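You operate a simulated robot arm through the tools that you are given. There is no shell and no other tool. Be economical: measure what you need, move in short steps, check, and stop when the job is done.

Carry out the task below with a simulated robot arm. There is one attempt and no reset: what you move stays moved.

Task
Put the press die with the green post on the white creel card with the teal head.

It is judged by the outcome, as a careful person would: the job done as asked, and still so three seconds after it is handed in. It fails if anything else is knocked over, pushed out of place, dropped, spilled or broken.

Robot
A 7-joint arm with a two-finger parallel gripper, fixed in place. Base frame: the origin is at the foot of the arm, x ahead of it, y to its left, z up; the work surface is at about z = 0. Readings come in m, degrees, newtons and seconds.
With the tool pointing down near the work surface it reaches from about 0.22 to 0.58 m from the base axis. Its first joint turns from -66.0 to 66.0 degrees. Payload 2.5 kg.
Tool frame: the origin (TCP) lies between the finger pads and is the grasp point; the fingertips stand 0.023 m ahead of it; z points along the fingers, y is the line along which they close. Largest opening 0.094 m; finger width 0.038, thickness 0.01; the body of the gripper, 0.054 by 0.096 m, starts 0.039 m behind the TCP.
Orientation is told as [roll, pitch, yaw] about the base's x, y, z axes, in that order, counted from this pose: with the fingers straight down and closing along the base's y, the tool's x points along the base's -x, its y along +y and its z along -z.

Tools
- The arm moves only by the tool step_arm. Its argument "targets" is a list of rows, each a list of 6 numbers: the shift along the tool's x, y, z in m, then the turn, a rotation vector about the tool's x, y, z in degrees. In form: [[x, y, z, wx, wy, wz], ...]. A call has 1 to 12 rows; each row is the pose to reach, as a shift and turn from the pose commanded when the call began, along the tool's axes at that moment. "hand" is the finger opening in m, from 0 to 0.094, set as the call begins (left out, the last holds). Each row takes 0.2 s and may step no farther than 0.05 m and 8.6 degrees from the row before; otherwise, or with a gripper value out of range, the whole call is refused. Where a pose cannot be reached the arm comes as near as it can. A force on the tool above 40 N (or 10 N above the force at the start of the call, whichever is more), or a blocked arm, ends the call early, and 0.2 s more pass. Each finger travels about 0.108 m/s and halts on what it meets, pressing with about 28 N; the grip force reading is that of the motor and also rises with nothing between the fingers. The clock runs only during rows and for 0.2 s after the last one: add rows that repeat a pose to give the fingers time. The reply holds the time, the measured pose of the TCP, the force on the tool along the base axes, the opening and the grip force, in the units named above and with some noise, and new pictures: "show" is both (left out), scene, wrist or none.
- Cameras (640 x 400 px; columns grow to the right, rows downward): "scene" is fixed at [0.1224, -0.4104, 0.5433]; the picture's right is [0.81, -0.59, 0.00], its down [-0.34, -0.46, -0.82] and it looks along [0.48, 0.66, -0.57] (base axes); focal length 350 px, centre (320, 200). "wrist" rides on the gripper at [-0.039, 0, -0.044] in the tool frame; the picture's right is [0.00, -1.00, 0.00], its down [0.97, 0.00, -0.24] and it looks along [0.24, 0.00, 0.97] (tool axes); focal length 218 px, centre (320, 200). There is no depth. A picture from a camera that has moved, and an enlarged one, comes with that camera's place and axes in the base frame and with its lens.
- inspect(camera, box): a new picture of the part [left, top, right, bottom] of that camera's present view, enlarged. It takes no simulated time.
- hand_in(): hands the job in; it is judged then, once.

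Go step by step. Nothing tells you positions but the pictures and the camera data: compare them with the known pose of the tool, close in by small moves and look again before you grip or let go. The budget is 90 turns and 150 pictures, counting those below and the enlarged ones. Unless the task says otherwise, let go and move clear before handing in, and close with one line.

The tools are called as name(argument=value, ...) on one line, values as JSON. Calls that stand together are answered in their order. step_arm: Moves the arm, as the interface text tells. Its arguments: {"type":"object","properties":{"targets":{"type":"array","items":{"type":"array","items":{"type":"number"}}},"hand":{"type":"number"},"show":{"type":"string","enum":["both","scene","wrist","none"]}},"required":["targets"]} The other tools are called the same way: inspect (camera, box) takes an enlarged picture of a part of a camera's view; hand_in () hands the job in.

At the start:

```text
time: 0.0
eef_pos: [0.4549, -0.0768, 0.2344]
tcp_rot: [-0.1, 0.0, 0.1]
wrist_force: [0.8, -0.7, 0.4]
grip_width: 0.094
finger_force: 0.1
```

scene: 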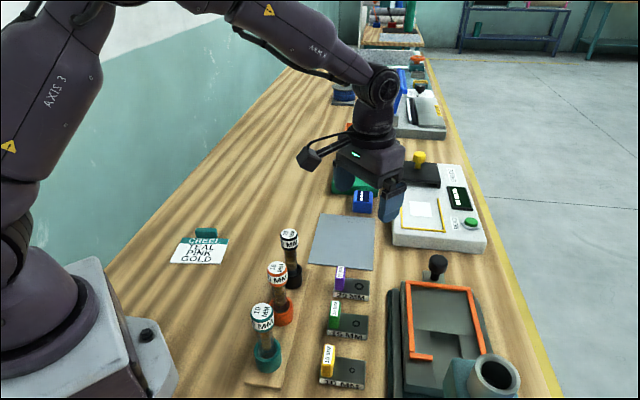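
wrist: 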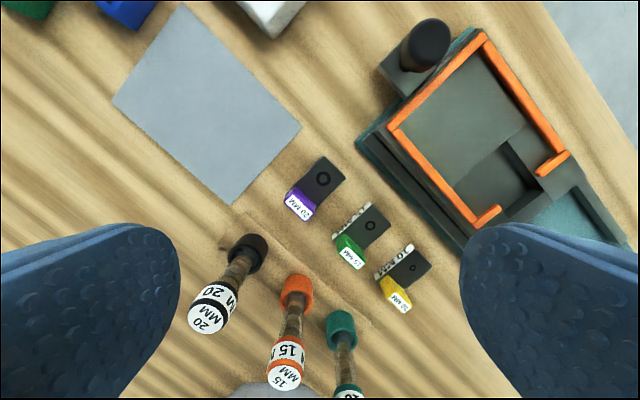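

I see three dies (purple, green and yellow posts) near x≈0.39, y≈-0.12, and the card near (0.24, 0.22). I'll enlarge both before moving.

inspect(camera="scene", box=[300, 250, 400, 400])

inspect(camera="scene", box=[150, 215, 250, 278])

inspect(camera="wrist", box=[260, 140, 460, 320])

```text
2.67 times, centred on (350, 325) of scene
camera zoom: at [0.1224, -0.4104, 0.5433], right [0.81, -0.59, 0.0], down [-0.34, -0.46, -0.82], along [0.48, 0.66, -0.57], focal length 932 px, centre (240, -133)
```

zoom: 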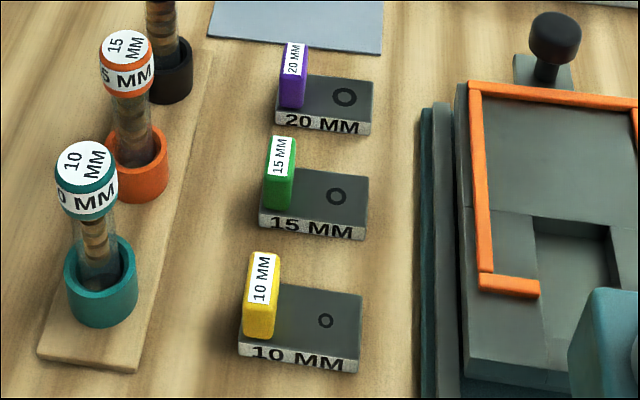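

```text
6.35 times, centred on (200, 246) of scene
camera zoom: at [0.1224, -0.4104, 0.5433], right [0.81, -0.59, 0.0], down [-0.34, -0.46, -0.82], along [0.48, 0.66, -0.57], focal length 2219 px, centre (1082, -95)
```

zoom: 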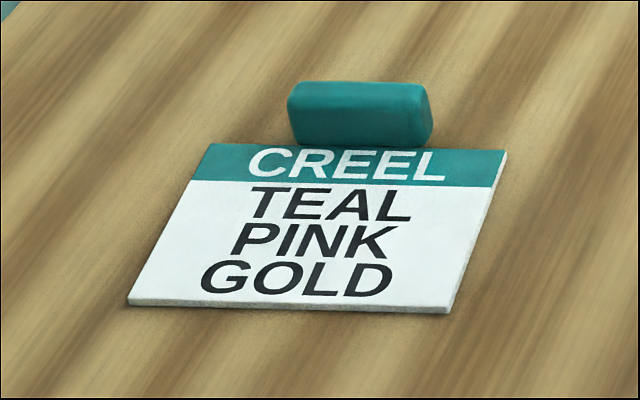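

```text
2.22 times, centred on (360, 230) of wrist
camera zoom: at [0.4927, -0.076, 0.2784], right [0.0, -1.0, 0.0], down [-0.97, 0.0, 0.24], along [-0.24, 0.0, -0.97], focal length 485 px, centre (231, 133)
```

zoom: 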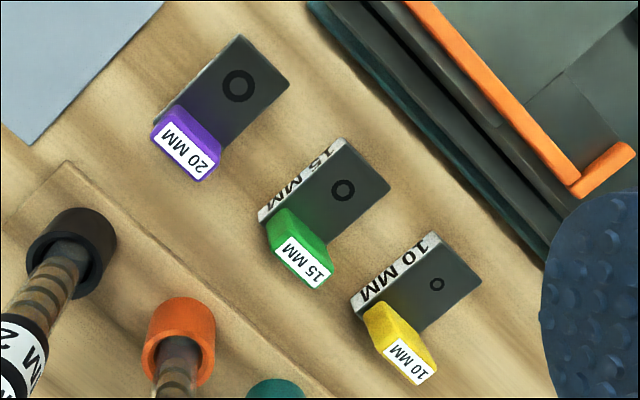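

The green post's top is about (0.367, -0.115, 0.051), and its plate's long axis runs at about 138°. I'll turn 48° so the fingers close across the post's thin side, and hover above it to check.

step_arm(targets=[[0.013, -0.005, 0.009, 0, 0, -7], [0.025, -0.011, 0.018, 0, 0, -14], [0.038, -0.016, 0.028, 0, 0, -21], [0.05, -0.022, 0.037, 0, 0, -28], [0.063, -0.027, 0.046, 0, 0, -35], [0.075, -0.033, 0.055, 0, 0, -42], [0.088, -0.038, 0.064, 0, 0, -48], [0.088, -0.038, 0.064, 0, 0, -48]], hand=0.06)

```text
time: 1.8
eef_pos: [0.3661, -0.1169, 0.1697]
tcp_rot: [0.0, 0.0, 48.1]
wrist_force: [0.1, -0.5, -0.4]
grip_width: 0.0601
finger_force: 0.0
camera wrist: at [0.3912, -0.0875, 0.2135], right [0.74, -0.67, 0.0], down [-0.65, -0.72, 0.24], along [-0.16, -0.18, -0.97], focal length 218 px, centre (320, 200)
```

scene: 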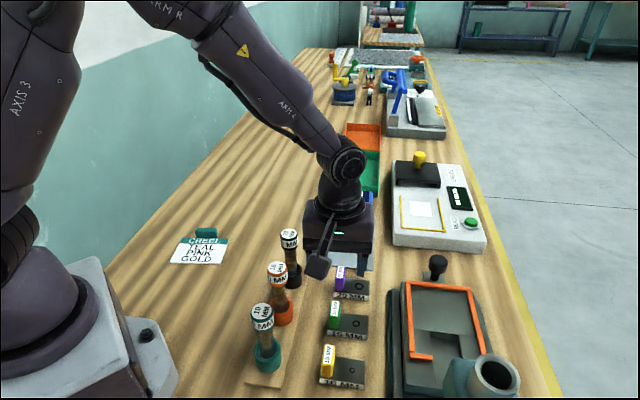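
wrist: 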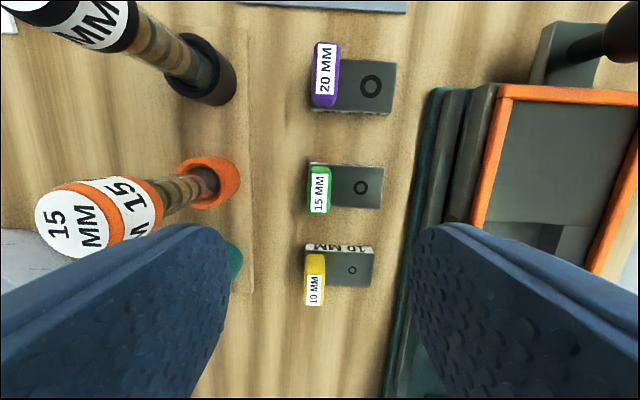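

The hover is nearly aligned with the post. I'll enlarge to measure the remaining yaw and offset.

inspect(camera="wrist", box=[280, 140, 400, 225])

```text
4.71 times, centred on (340, 182) of wrist
camera zoom: at [0.3912, -0.0875, 0.2135], right [0.74, -0.67, 0.0], down [-0.65, -0.72, 0.24], along [-0.16, -0.18, -0.97], focal length 1027 px, centre (226, 282)
```

zoom: 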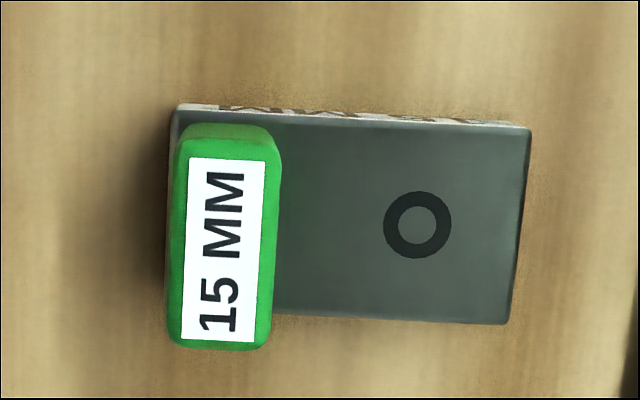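

The post needs a +3.5° correction about tool z and a shift of about 4 mm. I'll correct, then descend in two stages, first to z≈0.09.

step_arm(targets=[[-0.0043, 0.0012, 0, 0, 0, 3.5], [-0.0043, 0.0012, 0.04, 0, 0, 3.5], [-0.0043, 0.0012, 0.08, 0, 0, 3.5], [-0.0043, 0.0012, 0.08, 0, 0, 3.5]])

```text
time: 2.8
eef_pos: [0.3674, -0.1122, 0.0877]
tcp_rot: [-0.2, -0.1, 44.6]
wrist_force: [-0.6, 0.2, 0.1]
grip_width: 0.0601
finger_force: 0.1
camera wrist: at [0.3944, -0.0835, 0.1329], right [0.7, -0.71, 0.0], down [-0.69, -0.68, 0.24], along [-0.17, -0.17, -0.97], focal length 218 px, centre (320, 200)
```

scene: 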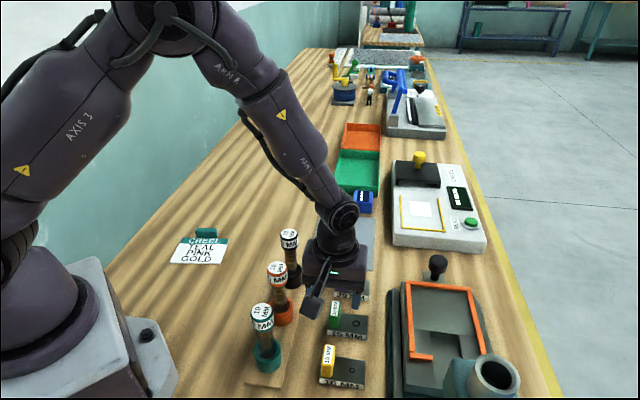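
wrist: 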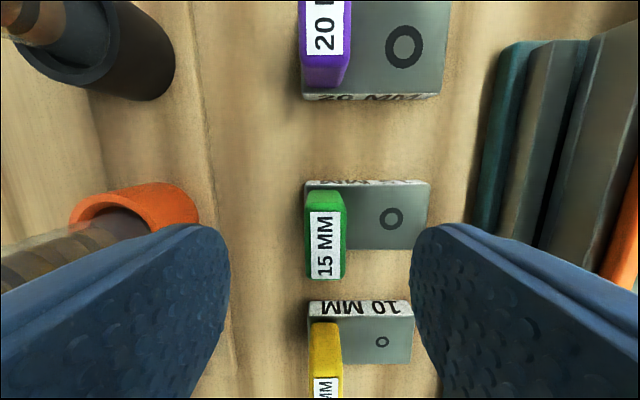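

The post sits within about 1 mm of the TCP line. I'll descend to z≈0.042 and close.

step_arm(targets=[[-0.001, -0.001, 0.025, 0, 0, 0], [-0.001, -0.001, 0.045, 0, 0, 0], [-0.001, -0.001, 0.045, 0, 0, 0]])

step_arm(targets=[[0, 0, 0, 0, 0, 0], [0, 0, 0, 0, 0, 0], [0, 0, 0, 0, 0, 0]], hand=0.0)

```text
time: 3.6
eef_pos: [0.3715, -0.1113, 0.0433]
tcp_rot: [0.0, 0.1, 44.5]
wrist_force: [-0.2, 0.7, -0.1]
grip_width: 0.0602
finger_force: 0.1
camera wrist: at [0.3969, -0.0833, 0.0878], right [0.7, -0.71, 0.0], down [-0.69, -0.68, 0.24], along [-0.17, -0.17, -0.97], focal length 218 px, centre (320, 200)
```

scene: 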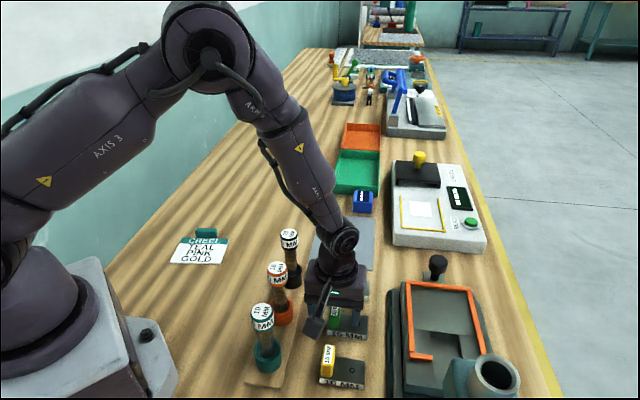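
wrist: 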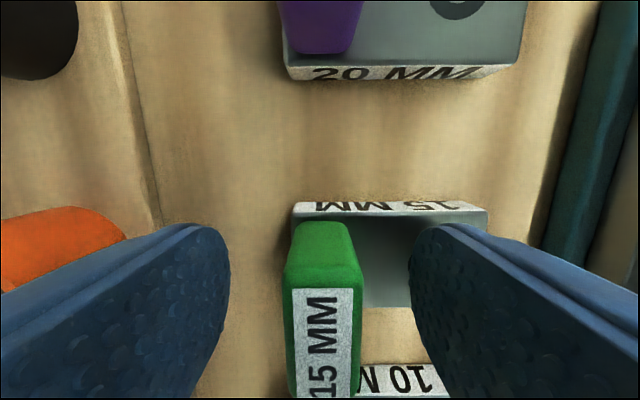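

```text
time: 4.4
eef_pos: [0.3701, -0.1102, 0.044]
tcp_rot: [0.1, 0.1, 44.5]
wrist_force: [1.1, -1.0, 0.6]
grip_width: 0.0179
finger_force: 28.2
camera wrist: at [0.3969, -0.0833, 0.088], right [0.7, -0.71, 0.0], down [-0.69, -0.68, 0.24], along [-0.17, -0.17, -0.97], focal length 218 px, centre (320, 200)
```

scene: 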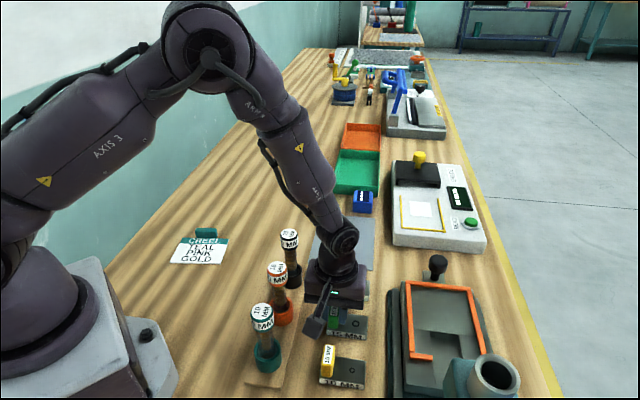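
wrist: 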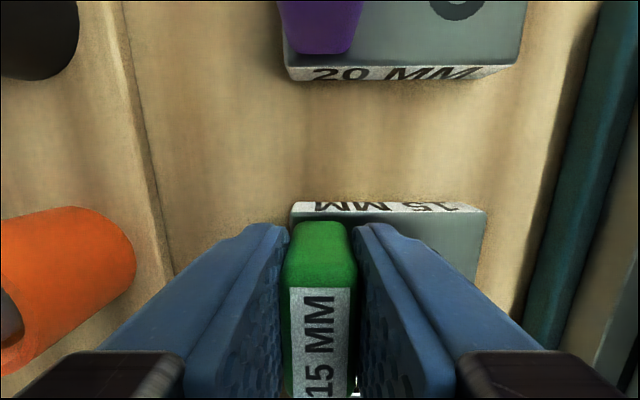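

The post is held at an opening of 0.018 m. I'll lift straight up, high enough to clear the tall sticks.

step_arm(targets=[[0, 0, -0.015, 0, 0, 0], [0, 0, -0.045, 0, 0, 0], [0, 0, -0.08, 0, 0, 0], [0, 0, -0.12, 0, 0, 0], [0, 0, -0.16, 0, 0, 0], [0, 0, -0.19, 0, 0, 0], [0, 0, -0.19, 0, 0, 0]])

```text
time: 6.0
eef_pos: [0.3713, -0.1105, 0.2358]
tcp_rot: [0.0, 0.0, 44.6]
wrist_force: [0.6, -0.5, -2.2]
grip_width: 0.0178
finger_force: 28.5
camera wrist: at [0.3976, -0.0824, 0.2801], right [0.7, -0.71, 0.0], down [-0.69, -0.68, 0.24], along [-0.17, -0.17, -0.97], focal length 218 px, centre (320, 200)
```

scene: 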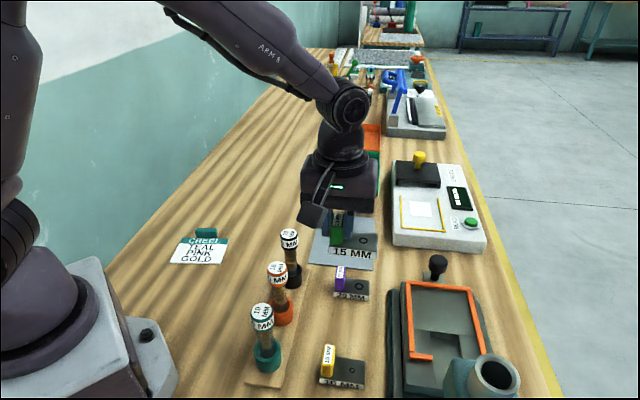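
wrist: 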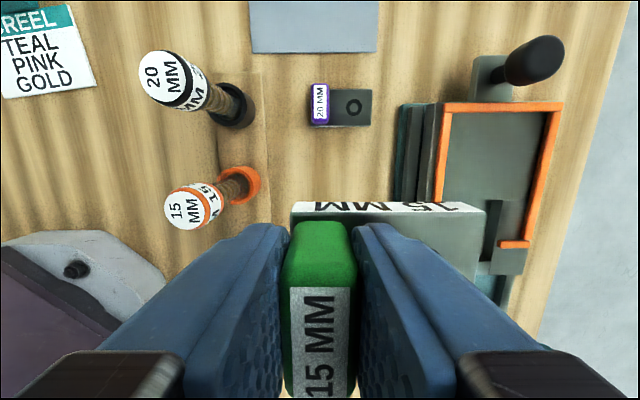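

The die is held level and clear. I'll carry it at z≈0.235 to a point above the card, turning about 7° to match the card.

step_arm(targets=[[-0.0126, 0.0316, 0, 0, 0, -0.6], [-0.0252, 0.0631, 0, 0, 0, -1.3], [-0.0378, 0.0947, 0, 0, 0, -1.9], [-0.0504, 0.1262, 0, 0, 0, -2.5], [-0.063, 0.1578, 0, 0, 0, -3.2], [-0.0756, 0.1893, 0, 0, 0, -3.8], [-0.0882, 0.2209, 0, 0, 0, -4.5], [-0.1008, 0.2524, 0, 0, 0, -5.1], [-0.1134, 0.284, 0, 0, 0, -5.7], [-0.126, 0.3155, 0, 0, 0, -6.4], [-0.1386, 0.3471, 0, 0, 0, -7], [-0.1386, 0.3471, 0, 0, 0, -7]])

```text
time: 8.6
eef_pos: [0.2244, 0.2339, 0.2349]
tcp_rot: [0.0, 0.0, 51.5]
wrist_force: [-0.5, 0.5, -1.1]
grip_width: 0.0178
finger_force: 28.0
camera wrist: at [0.2483, 0.2661, 0.2785], right [0.78, -0.62, 0.0], down [-0.6, -0.76, 0.24], along [-0.15, -0.19, -0.97], focal length 218 px, centre (320, 200)
```

scene: 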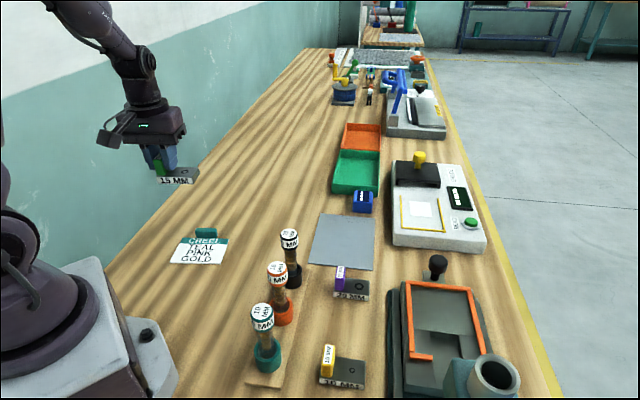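
wrist: 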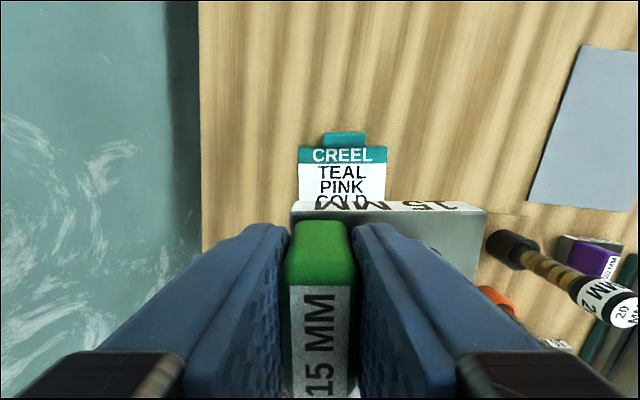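

The card measures consistently from both cameras, centred near (0.244, 0.218), and the die's plate hangs almost over its centre. I'll descend to about 17 mm above it and look.

step_arm(targets=[[-0.003, 0, 0.035, 0, 0, 0], [-0.003, 0, 0.07, 0, 0, 0], [-0.003, 0, 0.105, 0, 0, 0], [-0.003, 0, 0.14, 0, 0, 0], [-0.003, 0, 0.16, 0, 0, 0], [-0.003, 0, 0.17, 0, 0, 0], [-0.003, 0, 0.17, 0, 0, 0]])

inspect(camera="scene", box=[120, 180, 280, 280])

```text
time: 10.2
eef_pos: [0.2295, 0.2361, 0.0654]
tcp_rot: [0.1, 0.0, 51.5]
wrist_force: [0.3, -0.8, -2.0]
grip_width: 0.0177
finger_force: 28.1
camera wrist: at [0.2522, 0.2662, 0.1091], right [0.78, -0.62, 0.0], down [-0.6, -0.76, 0.24], along [-0.15, -0.19, -0.97], focal length 218 px, centre (320, 200)
```

scene: 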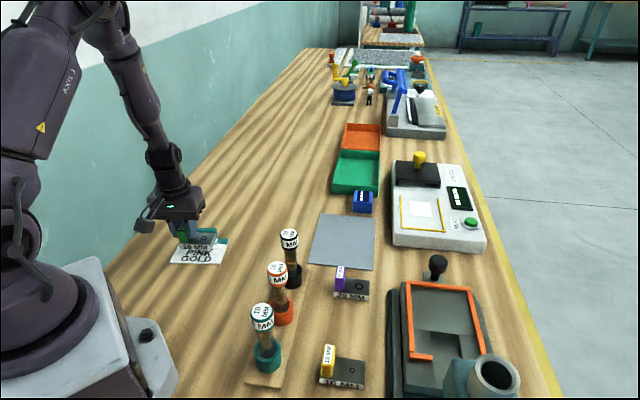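
wrist: 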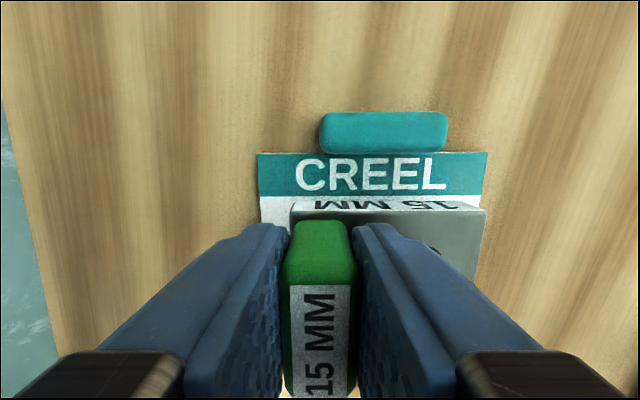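

```text
4.00 times, centred on (200, 230) of scene
camera zoom: at [0.1224, -0.4104, 0.5433], right [0.81, -0.59, 0.0], down [-0.34, -0.46, -0.82], along [0.48, 0.66, -0.57], focal length 1398 px, centre (800, 80)
```

zoom: 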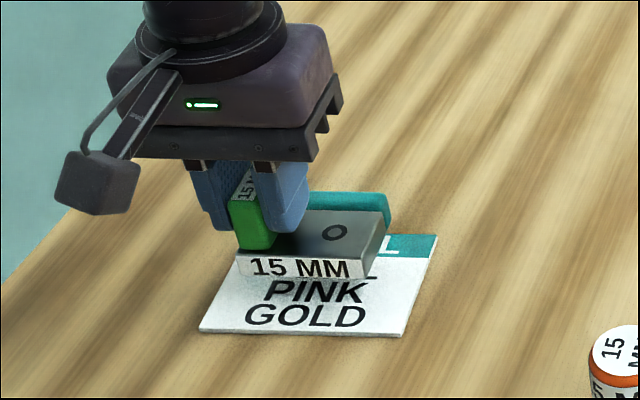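

The plate is centred over the card sideways and clear of the teal block. I'll lower the last stretch gently.

step_arm(targets=[[0, 0, 0.006, 0, 0, 0], [0, 0, 0.012, 0, 0, 0], [0, 0, 0.015, 0, 0, 0], [0, 0, 0.015, 0, 0, 0]])

inspect(camera="scene", box=[150, 215, 250, 278])

```text
time: 11.2
eef_pos: [0.227, 0.2368, 0.0493]
tcp_rot: [0.1, 0.0, 51.5]
wrist_force: [0.3, 0.5, -1.1]
grip_width: 0.0178
finger_force: 27.7
camera wrist: at [0.2511, 0.2672, 0.094], right [0.78, -0.62, 0.0], down [-0.6, -0.76, 0.24], along [-0.15, -0.19, -0.97], focal length 218 px, centre (320, 200)
```

scene: 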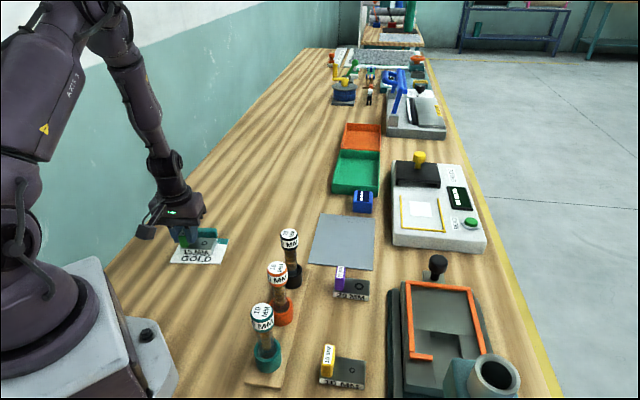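
wrist: 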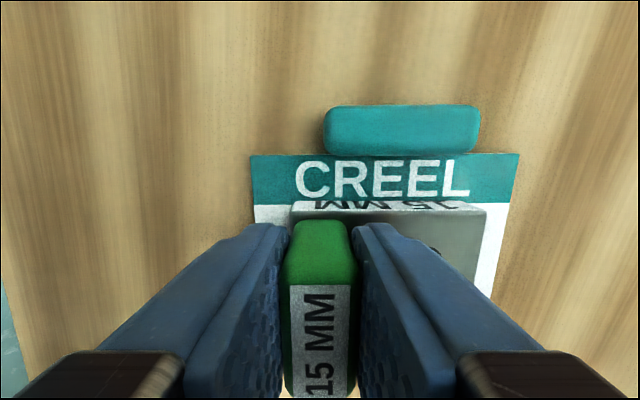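

```text
6.35 times, centred on (200, 246) of scene
camera zoom: at [0.1224, -0.4104, 0.5433], right [0.81, -0.59, 0.0], down [-0.34, -0.46, -0.82], along [0.48, 0.66, -0.57], focal length 2219 px, centre (1082, -95)
```

zoom: 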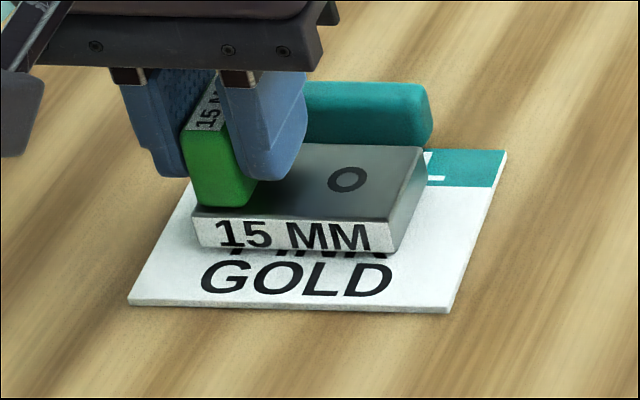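

The die is centred and only a few millimetres up. I'll lower in 1 mm steps and watch the force.

step_arm(targets=[[0, 0, 0.001, 0, 0, 0], [0, 0, 0.002, 0, 0, 0], [0, 0, 0.002, 0, 0, 0]], show="none")

step_arm(targets=[[0, 0, 0.001, 0, 0, 0], [0, 0, 0.001, 0, 0, 0]], show="none")

inspect(camera="scene", box=[150, 215, 250, 278])

```text
time: 12.0
eef_pos: [0.2282, 0.2362, 0.0481]
tcp_rot: [0.0, 0.0, 51.5]
wrist_force: [0.0, -0.5, -2.3]
grip_width: 0.0177
finger_force: 28.3
```

```text
time: 12.6
eef_pos: [0.228, 0.2364, 0.0487]
tcp_rot: [0.0, -0.1, 51.5]
wrist_force: [-5.4, -2.6, 20.5]
grip_width: 0.0177
finger_force: 27.9
```

```text
6.35 times, centred on (200, 246) of scene
camera zoom: at [0.1223, -0.4104, 0.5432], right [0.81, -0.59, 0.0], down [-0.34, -0.46, -0.82], along [0.48, 0.66, -0.57], focal length 2219 px, centre (1082, -95)
```

zoom: 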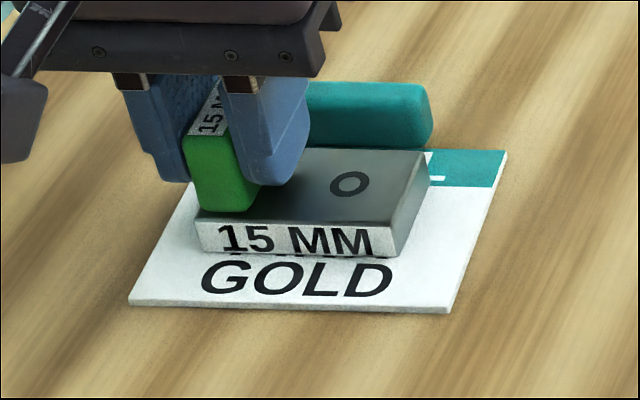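

The die has touched the card, with about 20 N of contact. I'll ease back 0.5 mm and open.

step_arm(targets=[[0, 0, -0.0005, 0, 0, 0], [0, 0, -0.0005, 0, 0, 0]], show="none")

step_arm(targets=[[0, 0, 0, 0, 0, 0], [0, 0, 0, 0, 0, 0], [0, 0, 0, 0, 0, 0]], hand=0.05)

```text
time: 13.2
eef_pos: [0.2292, 0.2365, 0.0463]
tcp_rot: [0.0, -0.1, 51.5]
wrist_force: [-4.1, -1.3, 12.2]
grip_width: 0.0178
finger_force: 28.1
```

```text
time: 14.0
eef_pos: [0.2287, 0.2355, 0.0476]
tcp_rot: [-0.1, 0.0, 51.6]
wrist_force: [-0.2, 0.2, -0.1]
grip_width: 0.0502
finger_force: 0.0
camera wrist: at [0.2518, 0.2674, 0.0915], right [0.78, -0.62, 0.0], down [-0.6, -0.76, 0.24], along [-0.15, -0.19, -0.97], focal length 218 px, centre (320, 200)
```

scene: 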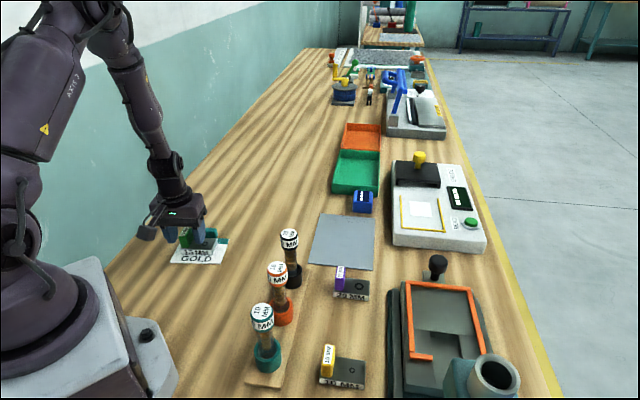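
wrist: 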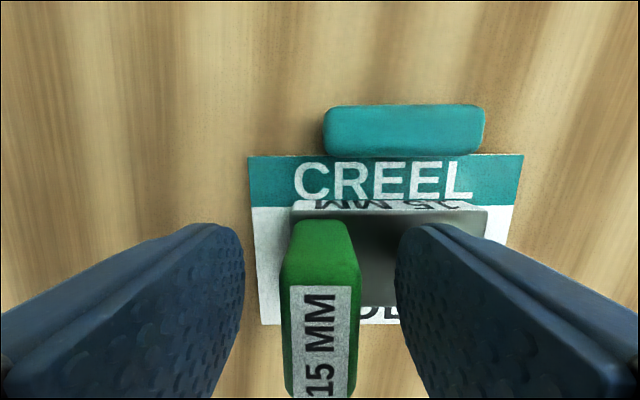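

The die is released and standing on the card. I'll raise the arm straight up and check.

step_arm(targets=[[0, 0, -0.02, 0, 0, 0], [0, 0, -0.05, 0, 0, 0], [0, 0, -0.09, 0, 0, 0], [0, 0, -0.13, 0, 0, 0], [0, 0, -0.17, 0, 0, 0], [0, 0, -0.17, 0, 0, 0]])

inspect(camera="scene", box=[150, 215, 250, 278])

```text
time: 15.4
eef_pos: [0.2271, 0.2364, 0.2208]
tcp_rot: [0.0, 0.1, 51.5]
wrist_force: [-0.1, -0.2, -0.5]
grip_width: 0.0503
finger_force: 0.0
camera wrist: at [0.25, 0.2672, 0.264], right [0.78, -0.62, 0.0], down [-0.6, -0.76, 0.24], along [-0.15, -0.19, -0.97], focal length 218 px, centre (320, 200)
```

scene: 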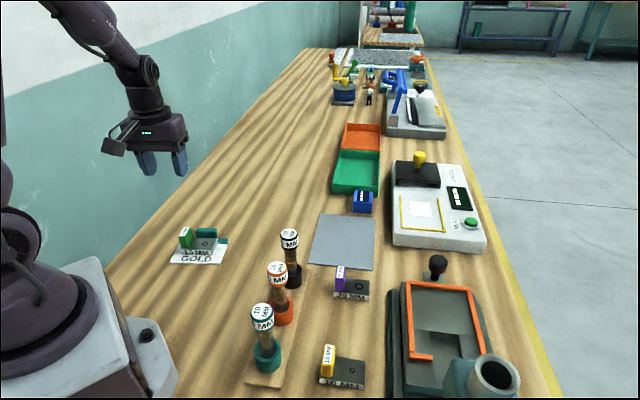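
wrist: 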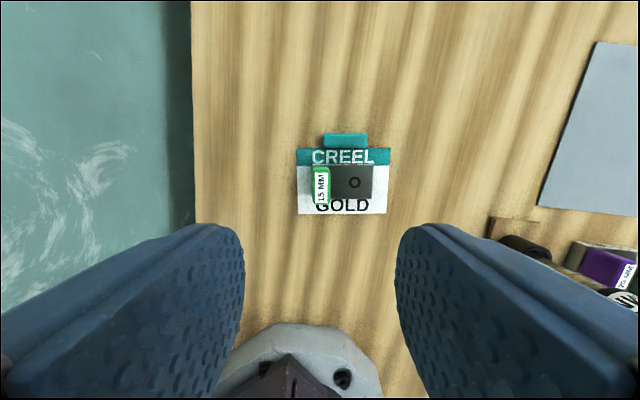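

```text
6.35 times, centred on (200, 246) of scene
camera zoom: at [0.1224, -0.4104, 0.5433], right [0.81, -0.59, 0.0], down [-0.34, -0.46, -0.82], along [0.48, 0.66, -0.57], focal length 2219 px, centre (1082, -95)
```

zoom: 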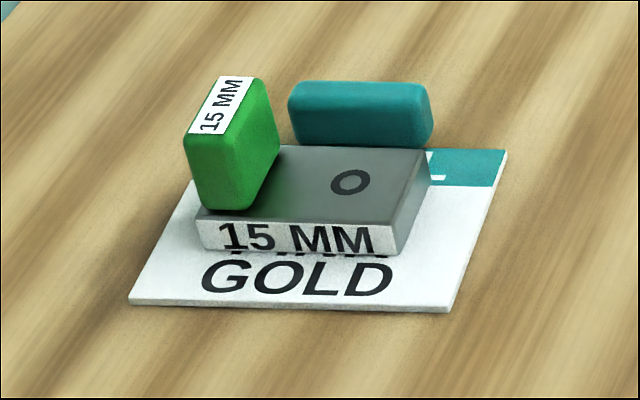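

The die rests flat and centred on the card, the arm is clear and nothing else has moved, so I'm handing in.

hand_in()

```text
The job is handed in.
```

The press die with the green post is sitting flat and centred on the white creel card with the teal head; the arm is clear, nothing else moved, and the job is handed in.
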